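You operate a simulated robot arm through the tools that you are given. There is no shell and no other tool.

Carry out the task below with a simulated robot arm. There is one attempt and no reset: what you move stays moved.

Task
Harden the filler in the blue pocket further with two heater shots.
Fine: a third would crack it; heater button on; touch no patch; heater back on its rest, button off. Set down upright: hand heater.
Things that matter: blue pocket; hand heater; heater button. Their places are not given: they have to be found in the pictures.

The check looks at the end state, three seconds after you hand in, the way a careful person would. Anything else that was tipped, shoved, dropped, spilled or broken makes it a failure.

Robot
A 7-joint arm with a two-finger parallel gripper, fixed in place. Base frame: the origin is at the foot of the arm, x ahead of it, y to its left, z up. Units: m, rad, N and s.
Its first joint turns from -2.601 to 2.601 rad. Payload 3.43 kg.
Tool frame: the origin (TCP) lies between the finger pads and is the grasp point; the fingertips stand 0.03 m ahead of it; z points along the fingers, y is the line along which they close. Largest opening 0.094 m; finger width 0.028, thickness 0.01; the body of the gripper, 0.05 by 0.096 m, starts 0.055 m behind the TCP.
Orientation is that of the tool frame in the base frame, as a unit quaternion [x, y, z, w]. With the fingers straight down and closing along the base's y, the tool's x points along the base's -x, its y along +y and its z along -z.

Tools
- The arm moves only by the tool nudge_tool. Its argument "increments" is a list of rows, each an object of numbers (a shift or turn left out is 0, a gripper value left out holds the last): "ax", "ay", "az": the turn, a rotation vector about the tool's x, y, z in units of 5 degrees (1.0 is 5 degrees); "dx", "dy", "dz": the shift along the tool's x, y, z in units of 25 mm (1.0 is 25 mm); "fingers": the opening, from 0 (shut) to 1 (fully open). In form: [{"ax": .., "ay": .., "az": .., "dx": .., "dy": .., "dz": .., "fingers": ..}, ...]. A call has 1 to 20 rows; each row shifts and turns the commanded pose from where the row before left it, along the tool's axes as they then stand. A call with a number of a shift or a turn outside -1 to 1 is refused whole. A row lasts 0.2 s, in which the tool goes at most 0.05 m and 0.15 rad; a call with a longer step from one row to the next is refused whole, and so is a gripper value outside its range. A pose out of reach is approached as far as the arm can. The call stops where the force on the tool passes 40 N (or 10 N more than at its start, if that is more) or the arm is blocked; 0.2 s more then pass. The fingers move at their own pace (about 0.045 m/s each) and stop on an object; they squeeze with about 20 N. The grip force told is the motor's: it shows also when the fingers shut on nothing. Time passes only in rows, and 0.2 s behind the last, so rows that do not move let the fingers close. It gives the time, the measured TCP pose, the force on the tool (base axes), the opening and the grip force at its end, in the units of the frame above (readings bear some noise), with the torque about the TCP (base axes, N m) and any sound that the robot's microphone picked up.
- Cameras (640 x 400 px; columns grow to the right, rows downward): "scene" is fixed at [0.3973, 0.4989, 1.3655]; the picture's right is [0.96, 0.28, 0.00], its down [0.23, -0.81, -0.53] and it looks along [-0.15, 0.51, -0.85] (base axes); focal length 275 px, centre (320, 200). "wrist" rides on the gripper at [0.076, 0.014, -0.102] in the tool frame; the picture's right is [-0.18, 0.98, 0.00], its down [-0.75, -0.14, -0.64] and it looks along [-0.63, -0.12, 0.77] (tool axes); focal length 243 px, centre (320, 200).
- snapshot(camera): a new picture of that camera. It takes no simulated time.
- point_at(camera, pixels): for up to 12 pixels [column, row] of the newest picture of that camera ("zoom" is the newest enlarged one), the place [x, y, z] in the base frame of the surface seen there, good to about 0.002 m. It takes no simulated time.
- enlarge(camera, box): a new picture of the part [left, top, right, bottom] of that camera's present view, enlarged. It takes no simulated time.
- close_job(): hands the job in; it is judged then, once.

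Unless the task says otherwise, let go and move clear before handing in.

The tools are called after ">>>" as name(argument=value, ...) on one line, values as JSON. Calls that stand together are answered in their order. nudge_tool: Moves the arm, as the interface text tells. Its arguments: {"type":"object","properties":{"increments":{"type":"array","items":{"type":"object","properties":{"ax":{"type":"number"},"ay":{"type":"number"},"az":{"type":"number"},"dx":{"type":"number"},"dy":{"type":"number"},"dz":{"type":"number"},"fingers":{"type":"number"}}}}},"required":["increments"]} The other tools are called the same way: snapshot (camera) takes a picture; point_at (camera, pixels) gives the place of the surface under pixels of a picture; enlarge (camera, box) takes an enlarged picture of a part of a camera's view; close_job () hands the job in.

At the start:

```text
time: 0.0
eef_pos: [0.2017, 0.7132, 1.0763]
orientation: [0.001, 1.0, 0.001, 0.001]
force: [0.7, 0.8, 0.8]
ft_torque: [-0.02, 0.01, -0.02]
grip_width: 0.094
finger_force: 0.0
```

scene: 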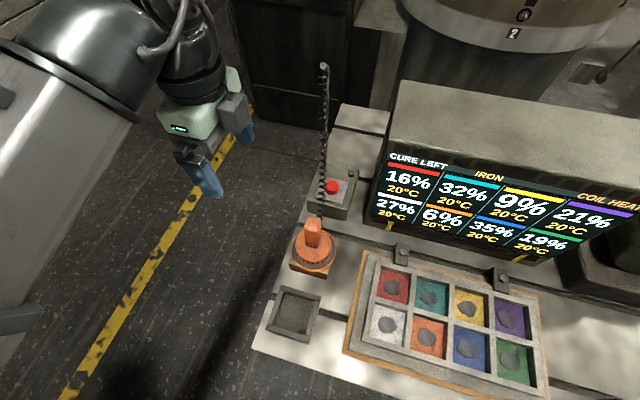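
wrist: 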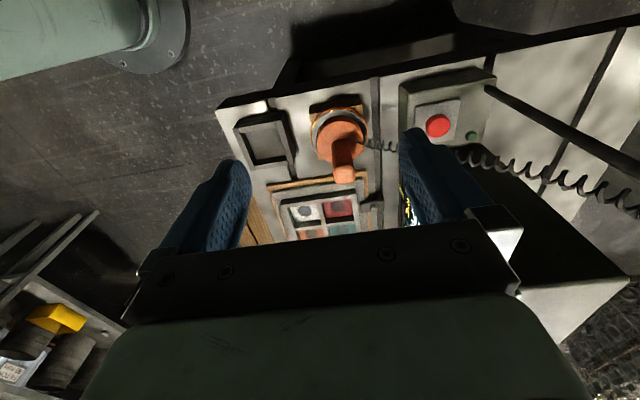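

The scene shows the orange heater near (313,250), a red button near (331,187), and a tray of eight coloured pockets with the blue one near (467,348). I'll enlarge these parts and get their positions.

>>> enlarge(camera="scene", box=[240, 150, 400, 350])

>>> point_at(camera="scene", pixels=[[313, 225], [313, 245], [313, 262], [331, 187], [351, 174], [467, 348], [295, 310], [310, 270], [393, 289], [515, 360], [355, 350], [320, 200]])

>>> enlarge(camera="scene", box=[340, 230, 580, 400])

>>> enlarge(camera="scene", box=[360, 130, 640, 280])

```text
2.00 times, centred on (320, 250) of scene
```

zoom: 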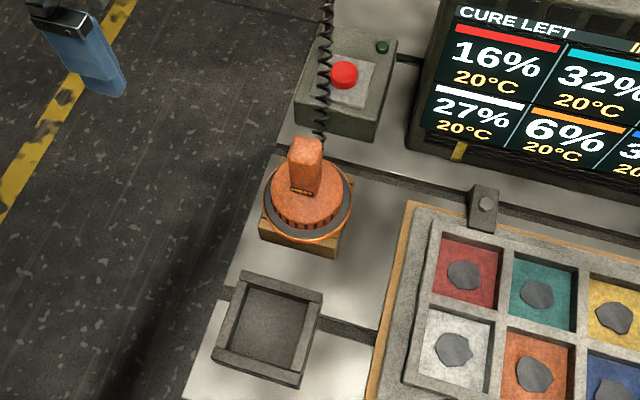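

```text
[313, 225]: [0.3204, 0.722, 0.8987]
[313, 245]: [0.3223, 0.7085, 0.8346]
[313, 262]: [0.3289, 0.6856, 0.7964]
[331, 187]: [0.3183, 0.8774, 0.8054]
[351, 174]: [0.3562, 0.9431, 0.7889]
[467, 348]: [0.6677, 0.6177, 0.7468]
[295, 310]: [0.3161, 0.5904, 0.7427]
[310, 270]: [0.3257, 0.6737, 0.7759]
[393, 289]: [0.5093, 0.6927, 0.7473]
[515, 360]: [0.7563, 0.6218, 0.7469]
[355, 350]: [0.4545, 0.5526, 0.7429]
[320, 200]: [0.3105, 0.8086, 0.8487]
```

```text
2.35 times, centred on (460, 315) of scene
```

zoom: 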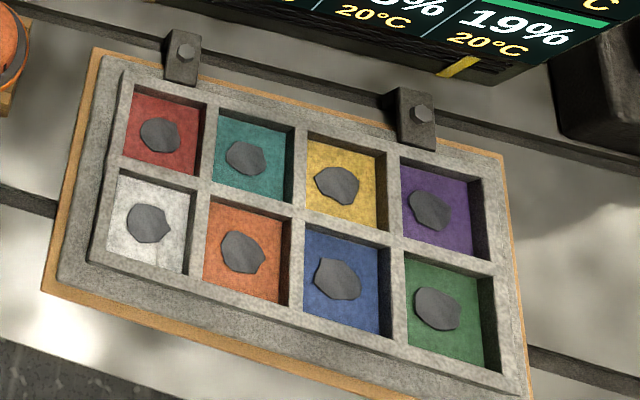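

```text
2.29 times, centred on (500, 205) of scene
```

zoom: 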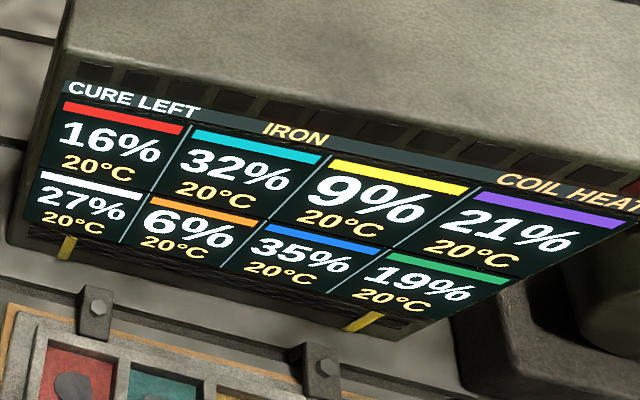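

The heater handle top is about (0.32, 0.72, 0.90), the button about (0.318, 0.877, 0.805) and the blue patch about (0.668, 0.618, 0.747). I'll zoom in on the panel header, the button and heater before moving.

>>> enlarge(camera="scene", box=[440, 150, 640, 275])

>>> enlarge(camera="scene", box=[280, 155, 376, 215])

>>> point_at(camera="zoom", pixels=[[340, 205], [300, 215], [380, 215], [340, 180], [470, 125], [360, 300], [250, 300], [440, 300], [400, 230], [150, 350]])

>>> enlarge(camera="scene", box=[273, 205, 353, 285])

>>> point_at(camera="zoom", pixels=[[320, 110], [290, 120], [360, 120], [320, 180], [320, 240], [220, 250], [410, 250], [200, 280], [430, 280], [320, 300], [320, 345], [320, 375]])

>>> enlarge(camera="wrist", box=[210, 60, 510, 250])

```text
3.20 times, centred on (540, 212) of scene
```

zoom: 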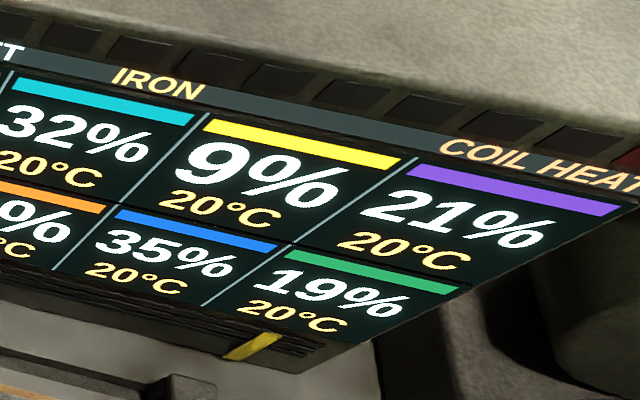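

```text
6.67 times, centred on (328, 185) of scene
```

zoom: 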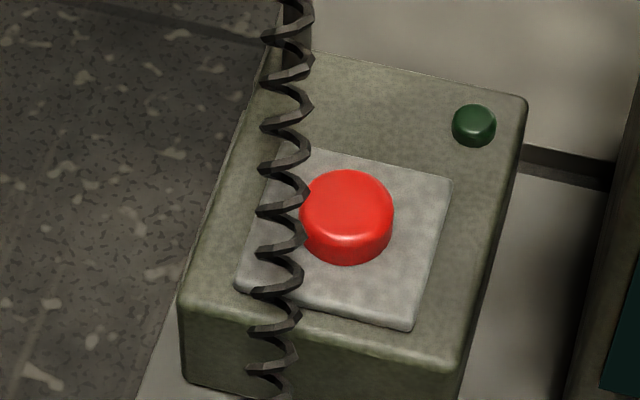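

```text
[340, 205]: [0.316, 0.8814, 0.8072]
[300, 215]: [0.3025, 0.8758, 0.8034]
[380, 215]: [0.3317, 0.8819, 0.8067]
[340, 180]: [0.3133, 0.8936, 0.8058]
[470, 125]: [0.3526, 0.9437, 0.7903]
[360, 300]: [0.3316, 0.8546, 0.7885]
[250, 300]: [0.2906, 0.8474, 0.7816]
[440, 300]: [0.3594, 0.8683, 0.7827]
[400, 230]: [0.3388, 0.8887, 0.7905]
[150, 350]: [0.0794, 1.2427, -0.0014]
```

```text
5.00 times, centred on (313, 245) of scene
```

zoom: 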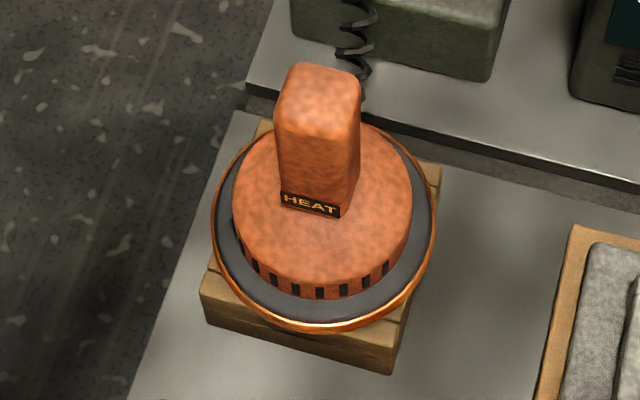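

```text
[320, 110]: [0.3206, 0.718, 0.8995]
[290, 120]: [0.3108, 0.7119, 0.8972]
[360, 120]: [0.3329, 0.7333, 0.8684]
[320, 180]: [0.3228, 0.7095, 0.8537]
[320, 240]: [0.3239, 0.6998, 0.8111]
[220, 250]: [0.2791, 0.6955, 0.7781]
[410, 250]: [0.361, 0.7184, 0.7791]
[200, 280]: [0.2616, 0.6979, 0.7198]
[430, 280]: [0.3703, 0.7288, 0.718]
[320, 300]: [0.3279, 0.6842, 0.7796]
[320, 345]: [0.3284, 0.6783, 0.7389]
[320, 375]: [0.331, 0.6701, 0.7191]
```

```text
2.11 times, centred on (360, 155) of wrist
```

zoom: 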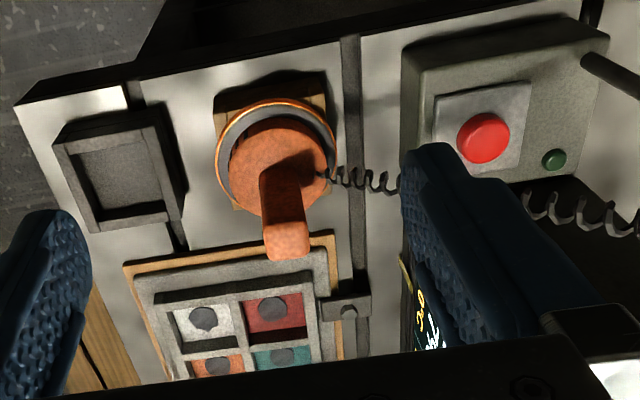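

The "HEAT" heater sits on a wooden rest with its handle about 0.03 m wide, and the button top is at z about 0.807. Next I'll measure the pockets around blue, the tray rim and the display.

>>> enlarge(camera="scene", box=[340, 230, 580, 400])

>>> point_at(camera="zoom", pixels=[[338, 278], [311, 222], [390, 245], [303, 305], [380, 335], [298, 260], [393, 290], [320, 345], [355, 232], [245, 250], [437, 308], [335, 185]])

>>> point_at(camera="scene", pixels=[[400, 155], [630, 205], [380, 215], [520, 255], [460, 130], [600, 120], [420, 85], [402, 250], [500, 275], [323, 66], [300, 350], [450, 395]])

```text
2.35 times, centred on (460, 315) of scene
```

zoom: 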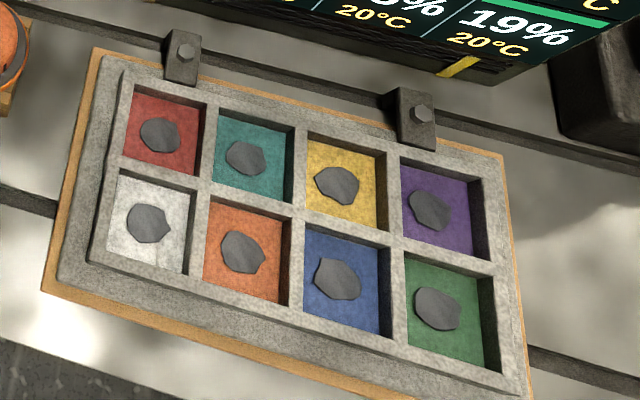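

```text
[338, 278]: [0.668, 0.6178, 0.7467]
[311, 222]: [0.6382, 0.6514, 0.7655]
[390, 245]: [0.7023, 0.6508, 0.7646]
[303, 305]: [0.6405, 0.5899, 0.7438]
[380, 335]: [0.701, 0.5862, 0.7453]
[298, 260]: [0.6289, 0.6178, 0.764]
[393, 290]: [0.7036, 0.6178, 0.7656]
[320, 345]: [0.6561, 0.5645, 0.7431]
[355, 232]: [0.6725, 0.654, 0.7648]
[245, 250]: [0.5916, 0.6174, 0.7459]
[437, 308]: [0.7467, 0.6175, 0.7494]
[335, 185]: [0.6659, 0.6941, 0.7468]
```

```text
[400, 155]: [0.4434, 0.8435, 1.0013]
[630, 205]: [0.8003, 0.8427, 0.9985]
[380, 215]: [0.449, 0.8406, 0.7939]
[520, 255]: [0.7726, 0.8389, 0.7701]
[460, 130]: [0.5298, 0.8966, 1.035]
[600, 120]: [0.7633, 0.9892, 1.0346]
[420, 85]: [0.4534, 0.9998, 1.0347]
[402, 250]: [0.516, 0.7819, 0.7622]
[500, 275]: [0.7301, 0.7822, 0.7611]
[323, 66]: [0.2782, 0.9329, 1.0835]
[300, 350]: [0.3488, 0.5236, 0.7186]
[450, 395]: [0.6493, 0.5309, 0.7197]
```

The pockets have about a 0.077 m pitch with ribs at z about 0.765 and patches at about 0.747, and the monitor face is at y about 0.84. The cord around (320,70–215) passes near the button, so I'll trace its path before approaching.

>>> enlarge(camera="scene", box=[270, 55, 390, 235])

>>> point_at(camera="scene", pixels=[[323, 68], [324, 85], [323, 110], [322, 130], [321, 150], [321, 160], [320, 175], [320, 190], [319, 205], [318, 213], [374, 195], [395, 100]])

```text
2.22 times, centred on (330, 145) of scene
```

zoom: 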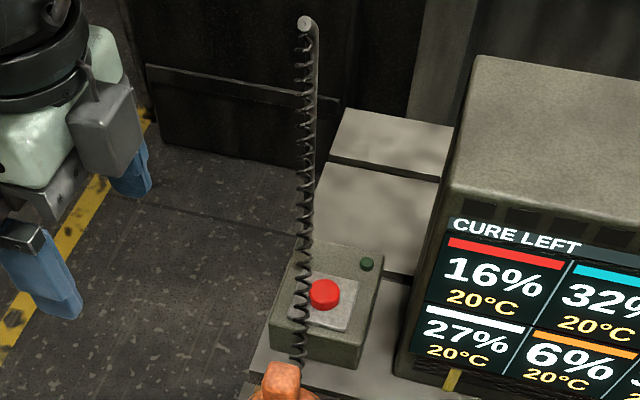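

```text
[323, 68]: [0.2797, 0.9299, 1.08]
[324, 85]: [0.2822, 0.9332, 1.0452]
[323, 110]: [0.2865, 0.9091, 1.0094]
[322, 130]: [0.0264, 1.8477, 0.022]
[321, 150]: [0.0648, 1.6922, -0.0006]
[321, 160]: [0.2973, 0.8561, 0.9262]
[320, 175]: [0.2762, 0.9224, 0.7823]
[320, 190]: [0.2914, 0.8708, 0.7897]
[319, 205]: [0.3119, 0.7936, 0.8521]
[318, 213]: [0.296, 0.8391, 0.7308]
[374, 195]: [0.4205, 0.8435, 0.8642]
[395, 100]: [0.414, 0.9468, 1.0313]
```

The cord runs from the post top (0.28, 0.93, 1.08) through about (0.297, 0.856, 0.926) to the heater, and the monitor's left edge is at x about 0.415. I'll turn the tool 90° so the fingers close along base x and the wrist camera looks toward +y, then look at the panel.

>>> nudge_tool(increments=[{"az": -1, "fingers": 1}, {"az": -1}, {"az": -1}, {"az": -1}, {"az": -1}, {"az": -1}, {"az": -1}, {"az": -1}, {"az": -1}, {"az": -1}, {"az": -1}, {"az": -1}, {"az": -1}, {"az": -1}, {"az": -1}, {"az": -1}, {"az": -1}, {"az": -1}, {}])

>>> snapshot(camera="wrist")

>>> snapshot(camera="scene")

```text
time: 4.0
eef_pos: [0.2023, 0.7131, 1.0763]
orientation: [0.708, -0.706, -0.001, 0.0]
force: [-0.3, -0.2, -0.6]
ft_torque: [-0.01, -0.02, 0.0]
grip_width: 0.0938
finger_force: 0.0
```

```text
taken
```

wrist: 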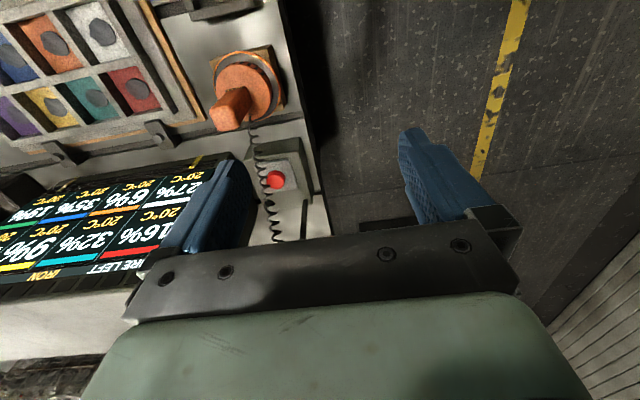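

```text
taken
```

scene: 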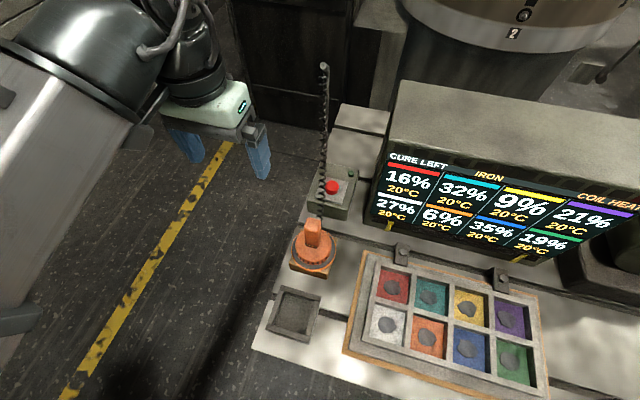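

The turn worked, and the scene view shows the gripper clear of everything. I'll narrow the fingers to about 0.044 m and move above the button so the left finger lines up with it, between cord and monitor.

>>> nudge_tool(increments=[{"dy": -0.874, "fingers": 0.468}, {"dy": -0.874}, {"dy": -0.874}, {"dy": -0.874}, {"dy": -0.874}, {"dy": -0.874}, {"dy": -0.874}, {"dx": -0.98}, {"dx": -0.98}, {"dx": -0.98}, {"dx": -0.98}, {"dx": -0.98}, {"dx": -0.98}, {"dx": -0.98}, {}])

>>> snapshot(camera="scene")

>>> snapshot(camera="wrist")

```text
time: 7.2
eef_pos: [0.3562, 0.8846, 1.0738]
orientation: [-0.707, 0.708, 0.0, 0.001]
force: [0.4, -0.2, -0.1]
ft_torque: [-0.03, 0.0, 0.02]
grip_width: 0.0439
finger_force: 0.0
```

```text
taken
```

scene: 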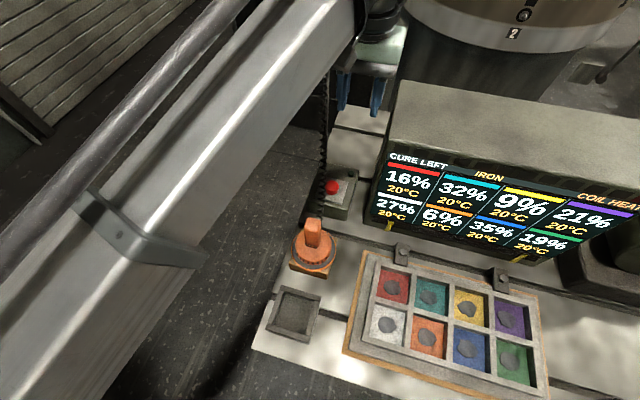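

```text
taken
```

wrist: 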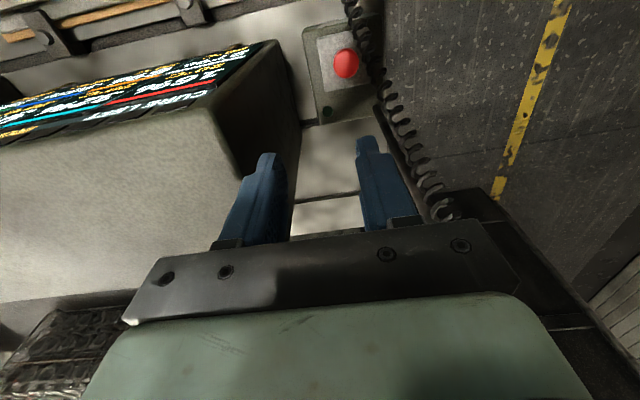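

The gripper is between the monitor edge (near (255,130) in wrist view) and the cord (near (400,130)). I'll descend partway and check clearance.

>>> nudge_tool(increments=[{"dz": 1}, {"dz": 1}, {"dz": 1}, {"dz": 1}, {"dz": 1}, {"dz": 1}, {}])

>>> snapshot(camera="scene")

>>> snapshot(camera="wrist")

>>> point_at(camera="wrist", pixels=[[285, 60], [300, 40], [262, 160], [395, 130]])

```text
time: 8.8
eef_pos: [0.3542, 0.8839, 0.9247]
orientation: [-0.707, 0.708, 0.0, 0.001]
force: [0.6, -0.3, -0.1]
ft_torque: [0.0, 0.0, 0.02]
grip_width: 0.0437
finger_force: 0.0
```

```text
taken
```

scene: 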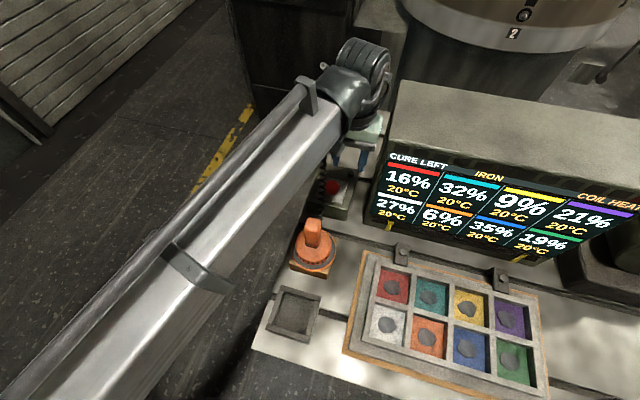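

```text
taken
```

wrist: 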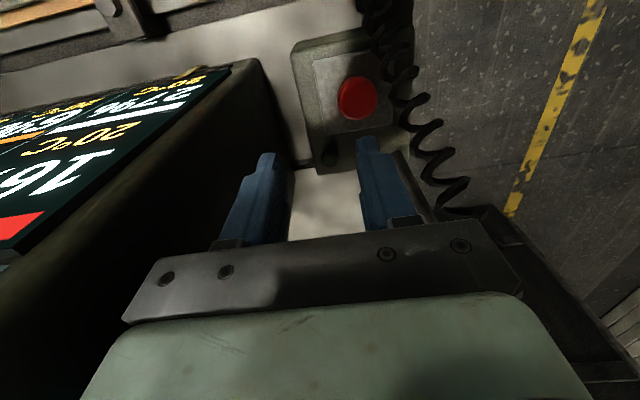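

```text
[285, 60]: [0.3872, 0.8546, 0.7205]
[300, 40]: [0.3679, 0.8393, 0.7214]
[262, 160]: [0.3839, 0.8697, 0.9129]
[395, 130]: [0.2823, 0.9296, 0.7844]
```

The button sits under the right finger in the wrist view (355,98). I'll zoom in on the wrist joint near (350,95) to check clearance to the post and monitor before going lower.

>>> enlarge(camera="scene", box=[280, 20, 440, 220])

>>> point_at(camera="zoom", pixels=[[290, 90], [370, 60], [370, 100], [330, 110], [250, 130], [300, 40], [395, 180], [365, 190], [330, 190], [270, 200], [405, 210]])

```text
2.00 times, centred on (360, 120) of scene
```

zoom: 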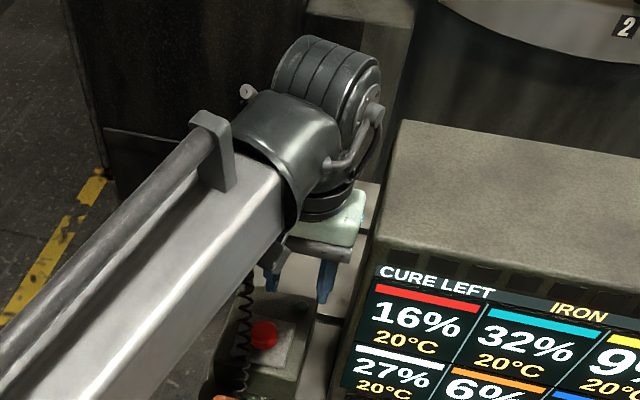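

```text
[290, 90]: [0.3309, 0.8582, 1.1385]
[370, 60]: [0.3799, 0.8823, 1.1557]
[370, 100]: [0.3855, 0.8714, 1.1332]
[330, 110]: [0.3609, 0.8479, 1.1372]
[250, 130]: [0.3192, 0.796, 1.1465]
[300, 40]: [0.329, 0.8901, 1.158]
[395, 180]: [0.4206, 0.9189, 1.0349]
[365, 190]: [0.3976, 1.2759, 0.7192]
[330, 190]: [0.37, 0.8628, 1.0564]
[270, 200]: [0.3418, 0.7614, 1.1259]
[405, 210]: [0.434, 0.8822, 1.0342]
```

The wrist housing spans about x 0.31–0.40, clear of the post and monitor. Before descending further I'll check the forearm's height over the heater.

>>> snapshot(camera="scene")

>>> point_at(camera="scene", pixels=[[300, 130], [270, 180], [240, 220], [200, 260], [150, 310], [100, 360], [310, 150], [285, 195], [260, 230], [215, 290], [180, 340], [330, 140]])

```text
taken
```

scene: 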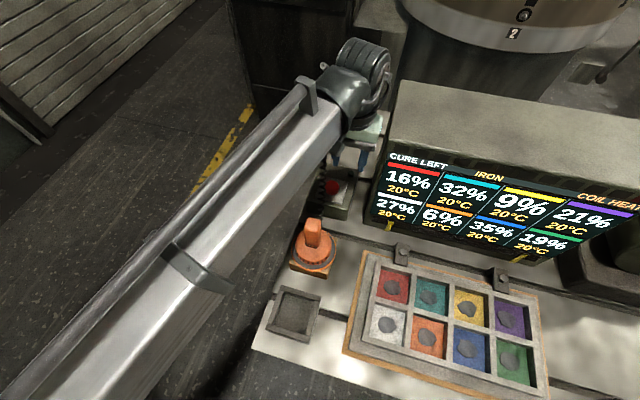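

```text
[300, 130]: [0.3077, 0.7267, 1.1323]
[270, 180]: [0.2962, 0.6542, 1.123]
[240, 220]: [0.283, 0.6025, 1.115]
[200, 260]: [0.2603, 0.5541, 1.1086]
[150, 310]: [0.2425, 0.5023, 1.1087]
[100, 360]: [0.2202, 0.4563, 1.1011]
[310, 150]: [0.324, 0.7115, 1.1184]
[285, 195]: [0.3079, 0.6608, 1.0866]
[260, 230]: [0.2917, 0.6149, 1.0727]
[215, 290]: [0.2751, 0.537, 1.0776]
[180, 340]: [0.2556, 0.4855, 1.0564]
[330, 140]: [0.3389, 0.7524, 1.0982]
```

The forearm is nearly level with its top at z about 1.13, so I'll check its lower edge along the right side before descending over the heater (top 0.90).

>>> enlarge(camera="scene", box=[250, 100, 370, 220])

>>> point_at(camera="zoom", pixels=[[430, 140], [400, 185], [370, 225], [340, 255], [310, 290], [280, 320], [340, 225], [310, 262], [260, 345], [450, 110]])

```text
3.33 times, centred on (310, 160) of scene
```

zoom: 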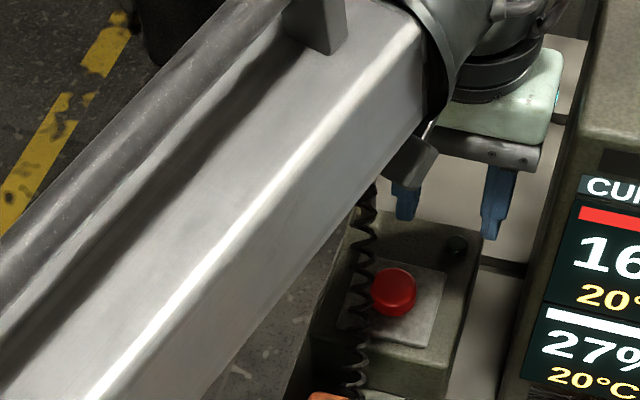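

```text
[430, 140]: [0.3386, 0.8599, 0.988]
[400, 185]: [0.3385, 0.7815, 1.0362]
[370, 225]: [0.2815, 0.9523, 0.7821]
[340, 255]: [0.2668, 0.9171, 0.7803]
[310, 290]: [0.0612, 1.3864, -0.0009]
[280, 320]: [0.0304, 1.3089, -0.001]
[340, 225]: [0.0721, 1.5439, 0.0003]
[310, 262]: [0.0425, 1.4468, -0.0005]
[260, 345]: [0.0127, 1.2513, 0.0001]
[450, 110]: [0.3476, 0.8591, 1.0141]
```

Those pixels missed the forearm's edge and hit the background; I'll sample just inside it.

>>> point_at(camera="zoom", pixels=[[400, 145], [370, 180], [340, 212], [310, 245], [280, 280], [250, 310], [220, 345], [190, 380], [410, 165], [395, 155]])

```text
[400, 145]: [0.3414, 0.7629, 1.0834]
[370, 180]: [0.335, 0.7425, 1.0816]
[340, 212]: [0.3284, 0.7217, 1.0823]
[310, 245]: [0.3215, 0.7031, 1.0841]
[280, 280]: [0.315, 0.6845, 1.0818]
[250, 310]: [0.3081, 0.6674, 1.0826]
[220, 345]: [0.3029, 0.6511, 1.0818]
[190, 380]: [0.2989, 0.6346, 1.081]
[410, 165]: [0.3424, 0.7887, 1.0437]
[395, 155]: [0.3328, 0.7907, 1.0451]
```

The forearm's underside should stay around 0.95 after another 0.09 m down, above the heater top at 0.90. I'll descend to just above the button.

>>> nudge_tool(increments=[{"dz": 0.8}, {"dz": 0.8}, {"dz": 0.8}, {"dz": 0.5}, {}])

>>> snapshot(camera="wrist")

>>> enlarge(camera="scene", box=[270, 80, 430, 280])

```text
time: 10.0
eef_pos: [0.3545, 0.8839, 0.8526]
orientation: [-0.706, 0.708, 0.0, 0.001]
force: [1.0, 0.8, 0.1]
ft_torque: [-0.01, -0.02, 0.04]
grip_width: 0.044
finger_force: 0.1
```

```text
taken
```

wrist: 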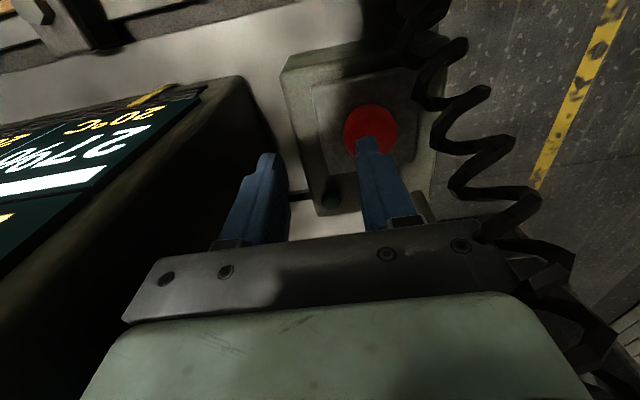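

```text
2.00 times, centred on (350, 180) of scene
```

zoom: 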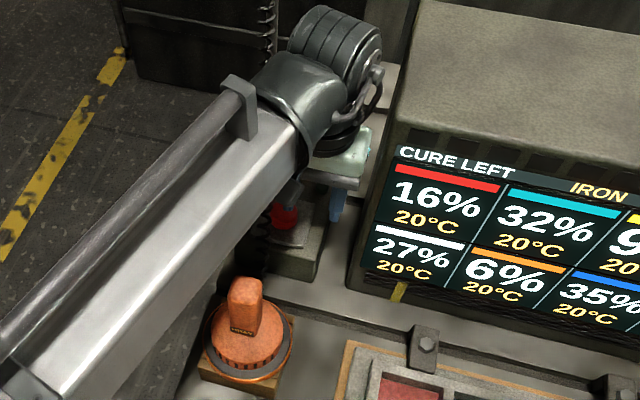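

The right finger is over the button in the wrist view (370,135), with the tip at z about 0.823 and the button top at 0.807. I'll press slowly.

>>> nudge_tool(increments=[{"dz": 0.3}, {"dz": 0.2}, {"dz": 0.1}, {"dz": 0.1}, {}])

>>> enlarge(camera="scene", box=[360, 130, 640, 280])

```text
time: 11.2
eef_pos: [0.3549, 0.8841, 0.8363]
orientation: [-0.706, 0.709, 0.001, 0.001]
force: [-0.8, 0.0, 1.3]
ft_torque: [-0.04, 0.07, 0.02]
grip_width: 0.0442
finger_force: 0.1
```

```text
2.29 times, centred on (500, 205) of scene
```

zoom: 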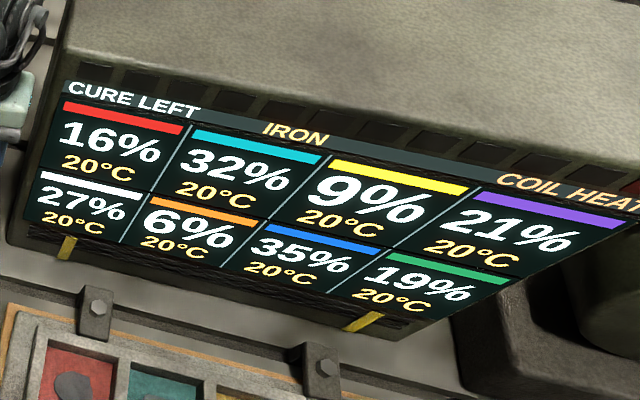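

Tip is at z about 0.806 with about 1.3 N, so contact is just starting. I'll press in small steps.

>>> nudge_tool(increments=[{"dz": 0.06}, {"dz": 0.06}, {}])

>>> snapshot(camera="wrist")

>>> enlarge(camera="scene", box=[360, 130, 640, 280])

```text
time: 12.0
eef_pos: [0.3557, 0.8849, 0.8326]
orientation: [-0.707, 0.707, 0.0, 0.0]
force: [-1.3, 1.6, 1.7]
ft_torque: [0.02, 0.09, 0.0]
grip_width: 0.0443
finger_force: 0.3
heard: click
```

```text
taken
```

wrist: 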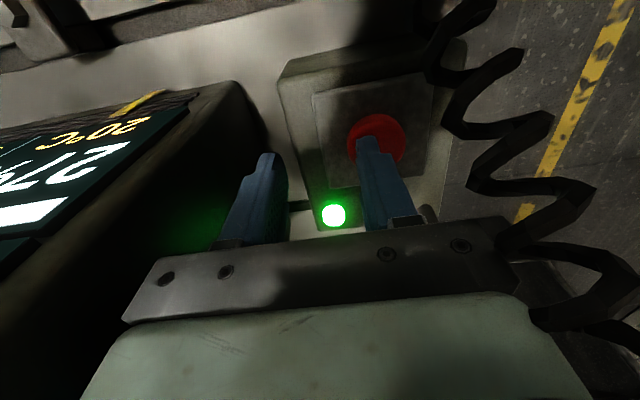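

```text
2.29 times, centred on (500, 205) of scene
```

zoom: 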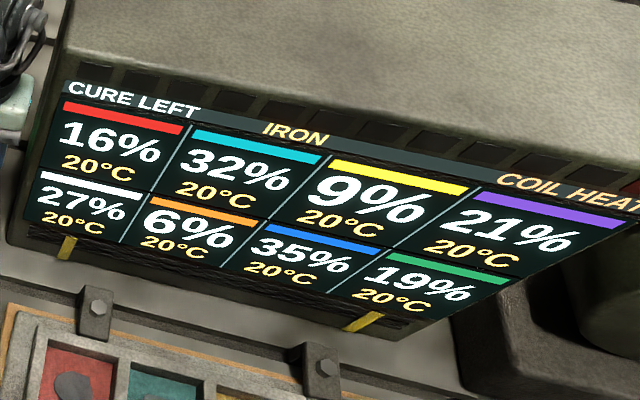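

A click was heard and the lamp is lit green at (333,215) in the wrist view. I'll lift off straight up and check that it stays on.

>>> nudge_tool(increments=[{"dz": -0.3}, {"dz": -0.7}, {"dz": -1}, {"dz": -1}, {"dz": -1}, {"dz": -1}, {}])

>>> snapshot(camera="wrist")

>>> snapshot(camera="scene")

```text
time: 13.6
eef_pos: [0.3561, 0.8845, 0.9561]
orientation: [-0.706, 0.708, 0.0, 0.0]
force: [-0.1, -0.4, 0.3]
ft_torque: [0.0, 0.02, 0.02]
grip_width: 0.0441
finger_force: 0.1
```

```text
taken
```

wrist: 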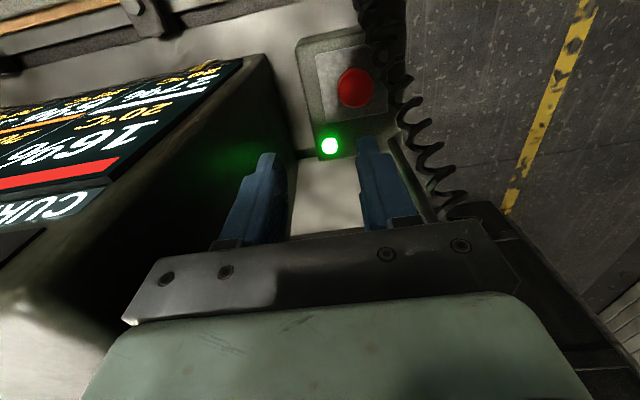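

```text
taken
```

scene: 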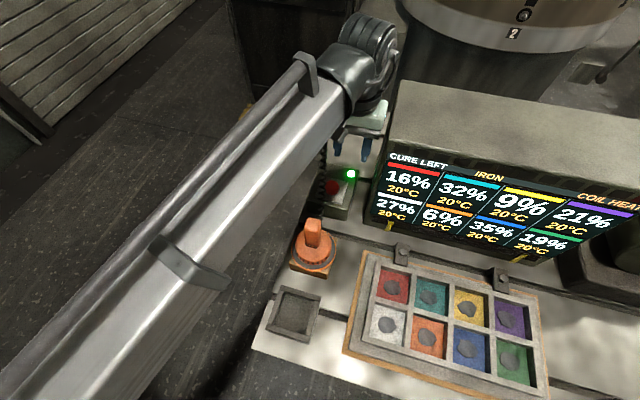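

The lamp stays lit at (350,174) in the scene, so the heater is on. I'll rise and move above the heater handle with the fingers open.

>>> nudge_tool(increments=[{"dz": -1}, {"dz": -1}, {"dz": -1}, {"dx": 0.94, "fingers": 1}, {"dx": 0.94, "dy": 0.2}, {"dx": 0.94, "dy": 0.2}, {"dx": 0.94, "dy": 0.2}, {"dx": 0.94, "dy": 0.2}, {"dx": 0.94, "dy": 0.2}, {"dx": 0.94, "dy": 0.4}, {}])

>>> snapshot(camera="wrist")

>>> snapshot(camera="scene")

```text
time: 16.0
eef_pos: [0.3197, 0.7188, 1.0328]
orientation: [-0.706, 0.708, 0.0, 0.0]
force: [-0.4, -0.2, 0.3]
ft_torque: [0.0, 0.03, -0.05]
grip_width: 0.0939
finger_force: 0.0
```

```text
taken
```

wrist: 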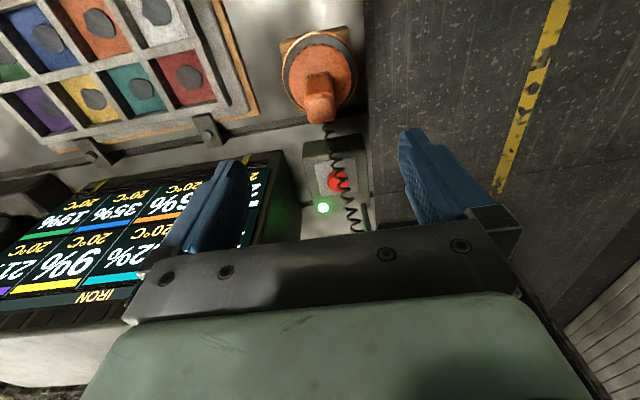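

```text
taken
```

scene: 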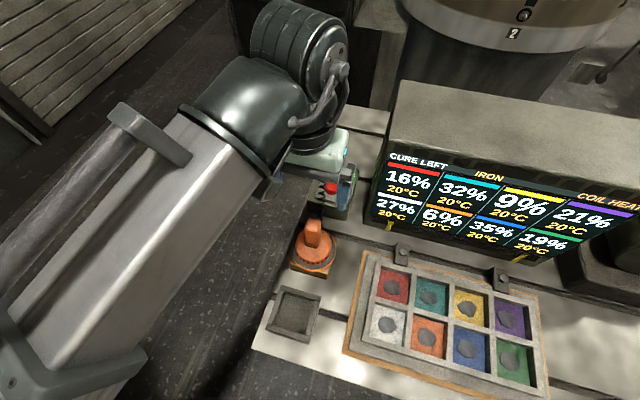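

>>> enlarge(camera="wrist", box=[260, 20, 380, 140])

>>> point_at(camera="zoom", pixels=[[310, 300], [285, 300], [335, 300], [310, 270], [310, 320], [310, 220], [240, 200], [400, 200], [320, 110], [220, 120], [410, 130], [330, 345]])

>>> enlarge(camera="scene", box=[273, 205, 353, 285])

>>> point_at(camera="zoom", pixels=[[325, 80], [300, 75], [350, 85], [285, 110], [320, 120], [350, 115], [282, 160], [340, 160], [348, 190], [245, 200], [405, 220], [320, 325]])

```text
3.33 times, centred on (320, 80) of wrist
```

zoom: 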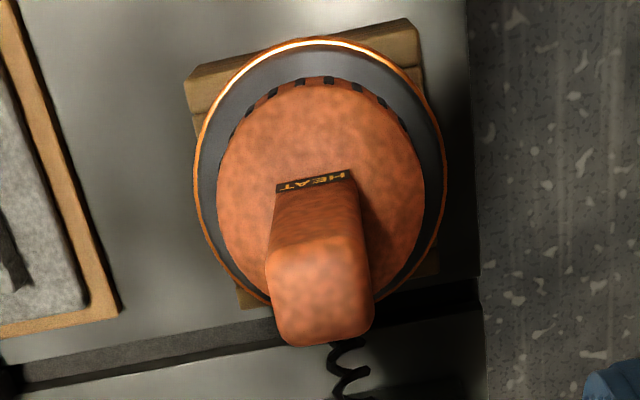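

```text
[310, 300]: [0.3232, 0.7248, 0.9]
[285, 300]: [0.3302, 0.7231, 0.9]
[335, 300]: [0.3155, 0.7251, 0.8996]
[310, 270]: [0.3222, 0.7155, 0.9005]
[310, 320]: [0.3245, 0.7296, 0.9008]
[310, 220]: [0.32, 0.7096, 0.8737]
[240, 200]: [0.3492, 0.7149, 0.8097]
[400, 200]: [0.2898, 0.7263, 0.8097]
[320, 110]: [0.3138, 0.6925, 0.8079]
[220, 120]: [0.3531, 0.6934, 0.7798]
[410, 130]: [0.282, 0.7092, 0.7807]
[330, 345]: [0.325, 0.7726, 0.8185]
```

```text
5.00 times, centred on (313, 245) of scene
```

zoom: 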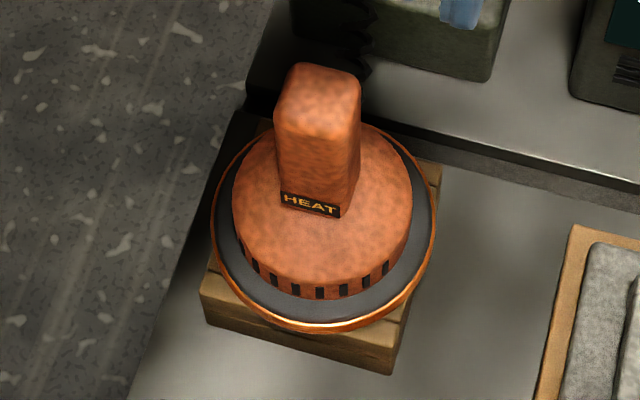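

```text
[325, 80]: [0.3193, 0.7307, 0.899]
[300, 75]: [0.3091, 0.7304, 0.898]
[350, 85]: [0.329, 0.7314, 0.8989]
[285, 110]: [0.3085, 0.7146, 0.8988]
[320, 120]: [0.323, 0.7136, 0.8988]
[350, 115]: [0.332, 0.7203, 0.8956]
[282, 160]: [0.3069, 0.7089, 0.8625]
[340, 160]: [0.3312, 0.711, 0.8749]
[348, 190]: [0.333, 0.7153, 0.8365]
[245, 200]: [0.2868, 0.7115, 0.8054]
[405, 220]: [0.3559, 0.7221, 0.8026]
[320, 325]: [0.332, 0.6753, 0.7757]
```

The handle top is centred about (0.320, 0.722, 0.90) and is 0.028 m square, aligned with the base axes. I'll check the rest's top height and rim so I know where the heater face is.

>>> enlarge(camera="wrist", box=[260, 20, 380, 140])

>>> point_at(camera="zoom", pixels=[[200, 82], [405, 35], [255, 55], [412, 70], [215, 95], [255, 300], [430, 265], [310, 42], [200, 200], [440, 200], [197, 160], [420, 90]])

>>> enlarge(camera="scene", box=[273, 205, 353, 285])

>>> point_at(camera="zoom", pixels=[[205, 275], [215, 300], [210, 312], [300, 345], [390, 350], [385, 335], [405, 300], [438, 175], [435, 200], [262, 125], [325, 322], [250, 300]])

```text
3.33 times, centred on (320, 80) of wrist
```

zoom: 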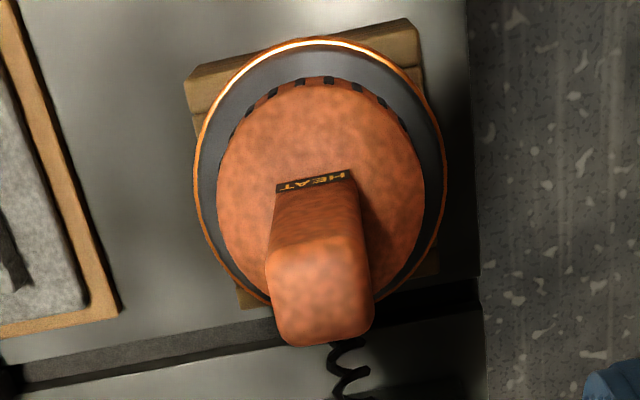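

```text
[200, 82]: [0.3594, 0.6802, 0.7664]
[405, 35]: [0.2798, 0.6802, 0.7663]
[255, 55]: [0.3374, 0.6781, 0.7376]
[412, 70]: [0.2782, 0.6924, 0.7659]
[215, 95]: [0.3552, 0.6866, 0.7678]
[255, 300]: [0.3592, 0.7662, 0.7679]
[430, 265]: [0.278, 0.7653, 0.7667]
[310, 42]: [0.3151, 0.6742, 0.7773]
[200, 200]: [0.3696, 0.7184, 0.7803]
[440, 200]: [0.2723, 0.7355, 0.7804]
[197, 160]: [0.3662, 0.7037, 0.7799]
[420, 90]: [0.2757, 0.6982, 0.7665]
```

```text
5.00 times, centred on (313, 245) of scene
```

zoom: 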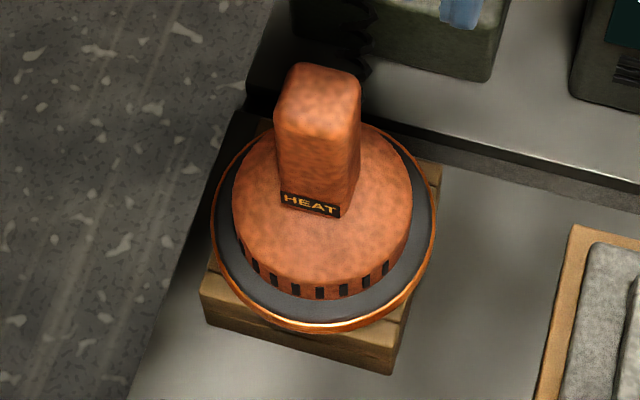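

```text
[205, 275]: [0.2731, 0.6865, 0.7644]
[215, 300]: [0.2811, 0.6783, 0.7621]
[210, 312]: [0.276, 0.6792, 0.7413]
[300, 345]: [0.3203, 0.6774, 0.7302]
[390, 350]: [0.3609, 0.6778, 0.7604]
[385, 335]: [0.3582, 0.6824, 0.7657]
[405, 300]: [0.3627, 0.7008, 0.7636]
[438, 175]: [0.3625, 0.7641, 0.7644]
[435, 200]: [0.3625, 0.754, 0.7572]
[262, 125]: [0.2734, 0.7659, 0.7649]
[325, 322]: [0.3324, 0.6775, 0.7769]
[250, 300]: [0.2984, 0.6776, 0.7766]
```

The rest top is at z about 0.766 (x 0.275–0.363, y 0.678–0.766), with the heater centred on it and its face at about 0.766. I'll descend around the handle and check before closing.

>>> nudge_tool(increments=[{"dx": -0.13}, {"dz": 1}, {"dz": 1}, {"dz": 1}, {"dz": 1}, {"dz": 1}, {"dz": 0.8}, {"dz": 0.7}, {}])

>>> snapshot(camera="wrist")

>>> snapshot(camera="scene")

```text
time: 18.0
eef_pos: [0.3203, 0.7228, 0.8699]
orientation: [-0.707, 0.708, 0.001, 0.0]
force: [-0.1, 0.0, 0.0]
ft_torque: [-0.02, -0.03, 0.02]
grip_width: 0.094
finger_force: 0.1
```

```text
taken
```

wrist: 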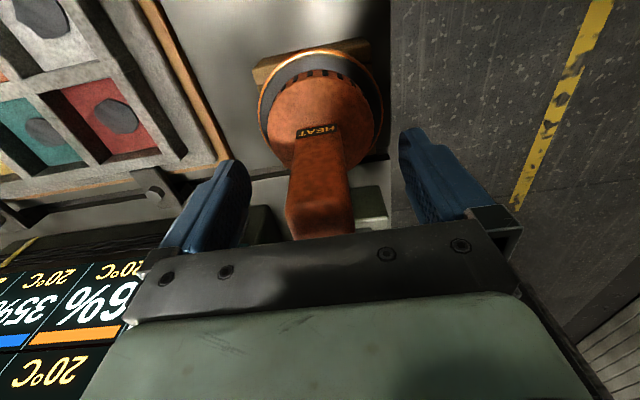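

```text
taken
```

scene: 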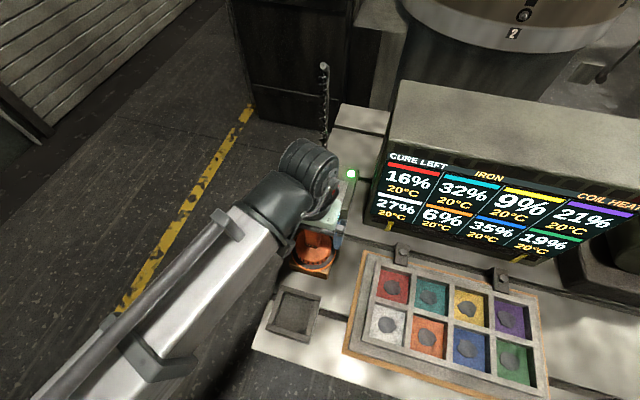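

The handle is between the fingers in the wrist view (320,190). I'll close the grip.

>>> nudge_tool(increments=[{"fingers": 0}, {}, {}, {}, {}, {}, {}, {}])

>>> snapshot(camera="wrist")

```text
time: 19.8
eef_pos: [0.3205, 0.7221, 0.8706]
orientation: [-0.706, 0.708, 0.001, 0.001]
force: [-1.1, 0.8, 1.3]
ft_torque: [-0.04, -0.03, -0.01]
grip_width: 0.0345
finger_force: 20.2
```

```text
taken
```

wrist: 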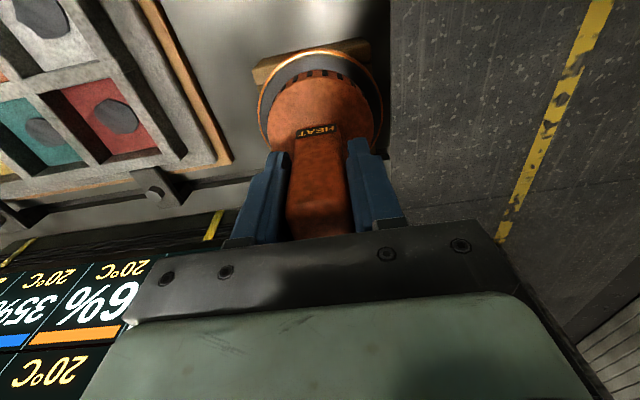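

The fingers hold the handle at 0.0345 m with 20 N, at TCP (0.3205, 0.7221, 0.8706), which is the pose for setting it back. I'll lift straight up and check.

>>> nudge_tool(increments=[{"dz": -0.3}, {"dz": -0.5}, {"dz": -0.7}, {"dz": -1}, {"dz": -1}, {"dz": -1}, {}])

>>> snapshot(camera="wrist")

>>> snapshot(camera="scene")

```text
time: 21.4
eef_pos: [0.3204, 0.7235, 0.9827]
orientation: [-0.707, 0.707, 0.0, 0.0]
force: [-0.6, -0.8, -4.0]
ft_torque: [0.02, 0.01, 0.0]
grip_width: 0.0344
finger_force: 20.6
```

```text
taken
```

wrist: 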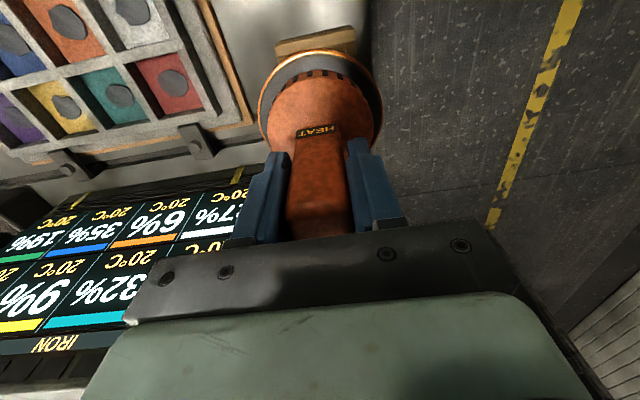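

```text
taken
```

scene: 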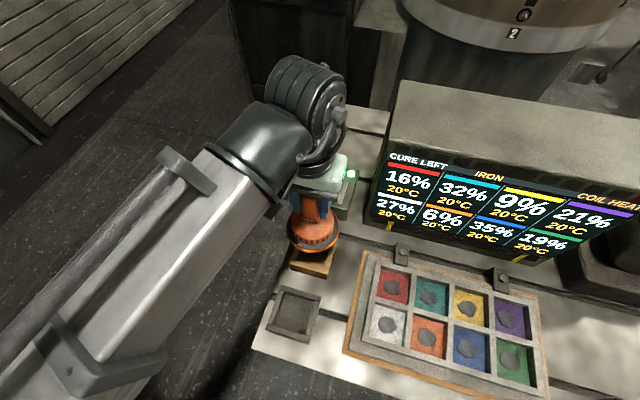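

The heater came up level, with about 4 N of load. I'll carry it around the front of the tray at y about 0.52, not over the other pockets.

>>> nudge_tool(increments=[{"dx": 0.904, "dy": -0.356}, {"dx": 0.904, "dy": -0.356}, {"dx": 0.904, "dy": -0.356}, {"dx": 0.904, "dy": -0.356}, {"dx": 0.904, "dy": -0.356}, {"dx": 0.904, "dy": -0.356}, {"dx": 0.904, "dy": -0.356}, {"dx": 0.904, "dy": -0.356}, {"dx": 0.904, "dy": -0.356}, {"dy": -0.9}, {"dy": -0.9}, {"dy": -0.9}, {"dy": -0.9}, {"dy": -0.9}, {"dy": -0.9}, {"dy": -0.9}, {"dy": -0.9}])

>>> snapshot(camera="wrist")

>>> snapshot(camera="scene")

```text
time: 25.0
eef_pos: [0.5822, 0.5185, 0.982]
orientation: [-0.707, 0.707, 0.001, 0.001]
force: [-0.1, -0.2, -3.9]
ft_torque: [0.0, -0.02, 0.01]
grip_width: 0.0345
finger_force: 19.5
```

```text
taken
```

wrist: 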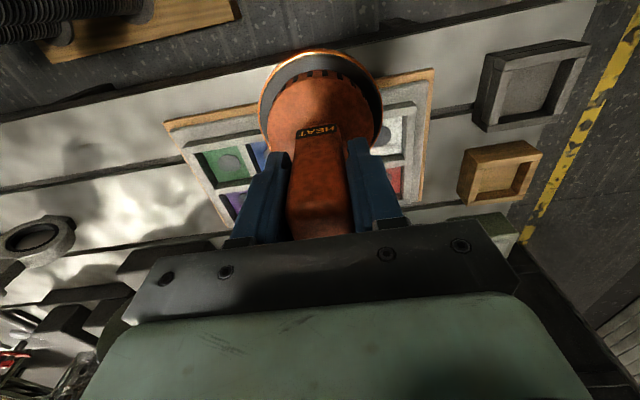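

```text
taken
```

scene: 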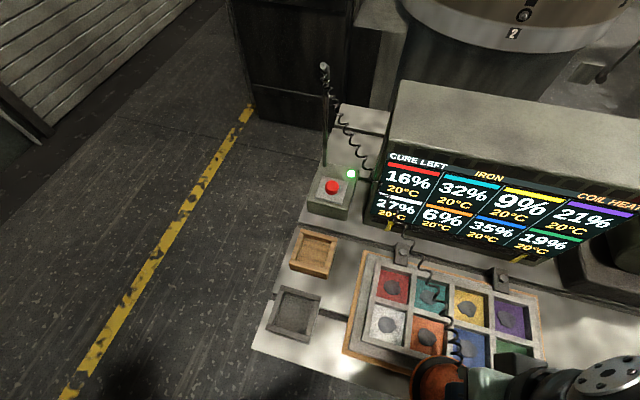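

With the heater lifted, the rest at (313,255) is seen to be a frame with a recess. I'll measure the recess depth and shape, since the heater's underside may sit below its rim.

>>> enlarge(camera="scene", box=[273, 215, 353, 295])

>>> point_at(camera="zoom", pixels=[[320, 200], [280, 190], [370, 220], [320, 170], [320, 240], [250, 230], [390, 160], [300, 265], [250, 150], [270, 130], [380, 260], [230, 200]])

>>> enlarge(camera="scene", box=[380, 250, 620, 400])

```text
5.00 times, centred on (313, 255) of scene
```

zoom: 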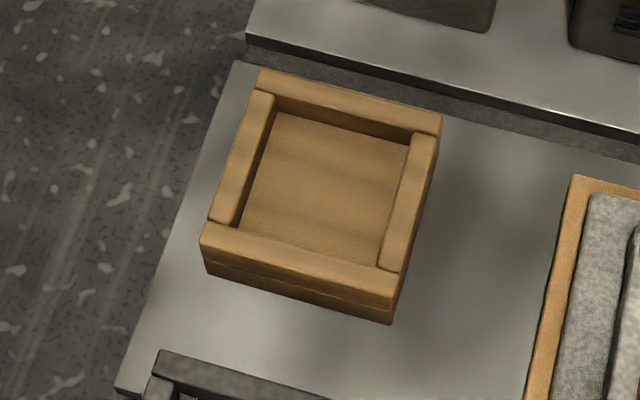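

```text
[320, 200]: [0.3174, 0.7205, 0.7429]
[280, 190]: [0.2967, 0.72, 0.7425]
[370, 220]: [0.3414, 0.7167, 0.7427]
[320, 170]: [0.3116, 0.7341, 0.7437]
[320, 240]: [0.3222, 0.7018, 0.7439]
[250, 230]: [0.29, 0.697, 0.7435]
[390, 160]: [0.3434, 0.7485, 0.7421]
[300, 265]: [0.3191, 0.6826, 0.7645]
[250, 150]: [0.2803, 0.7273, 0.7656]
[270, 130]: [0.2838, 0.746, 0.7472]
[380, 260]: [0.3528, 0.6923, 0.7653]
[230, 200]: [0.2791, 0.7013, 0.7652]
```

```text
2.67 times, centred on (500, 325) of scene
```

zoom: 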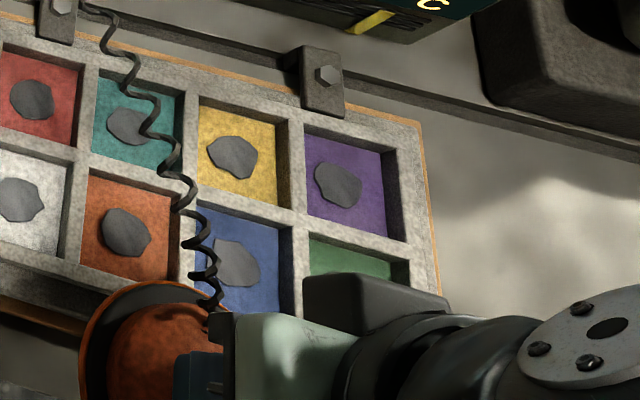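

The rest's recess floor is at z about 0.743 and its frame at 0.765, like the tray pockets, so the heater might have a plug up to 0.023 m below the rim. I'll allow for that with extra hover height, and first move above the blue pocket while staying high.

>>> nudge_tool(increments=[{"dy": -0.86}, {"dy": -0.86}, {"dy": -0.86}, {"dy": -0.86}, {"dx": -0.8}, {"dx": -0.8}, {"dx": -0.8}, {"dx": -0.8}, {"dx": -0.78}])

>>> snapshot(camera="wrist")

>>> snapshot(camera="scene")

```text
time: 27.0
eef_pos: [0.6669, 0.6189, 0.982]
orientation: [-0.706, 0.709, 0.0, -0.001]
force: [0.4, 0.4, -4.6]
ft_torque: [0.02, -0.01, -0.03]
grip_width: 0.0343
finger_force: 20.1
```

```text
taken
```

wrist: 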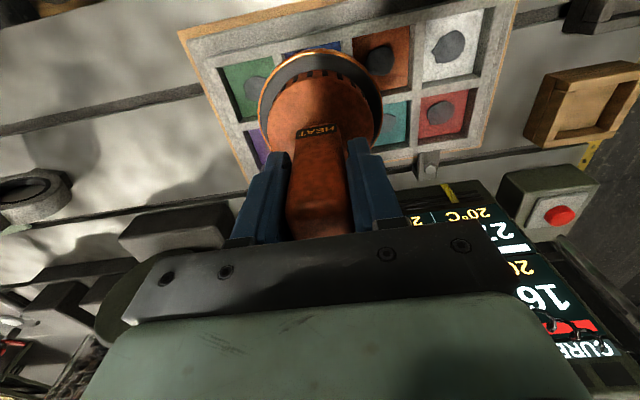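

```text
taken
```

scene: 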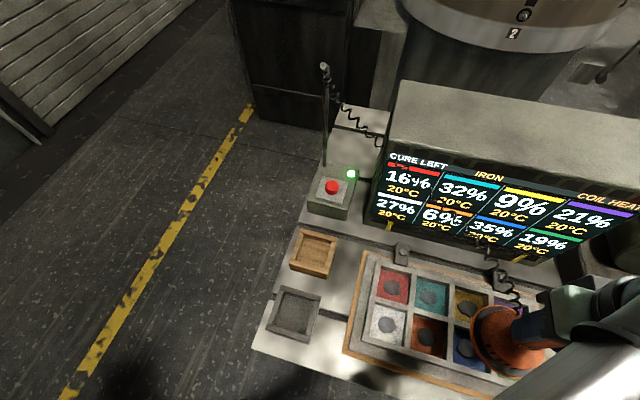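

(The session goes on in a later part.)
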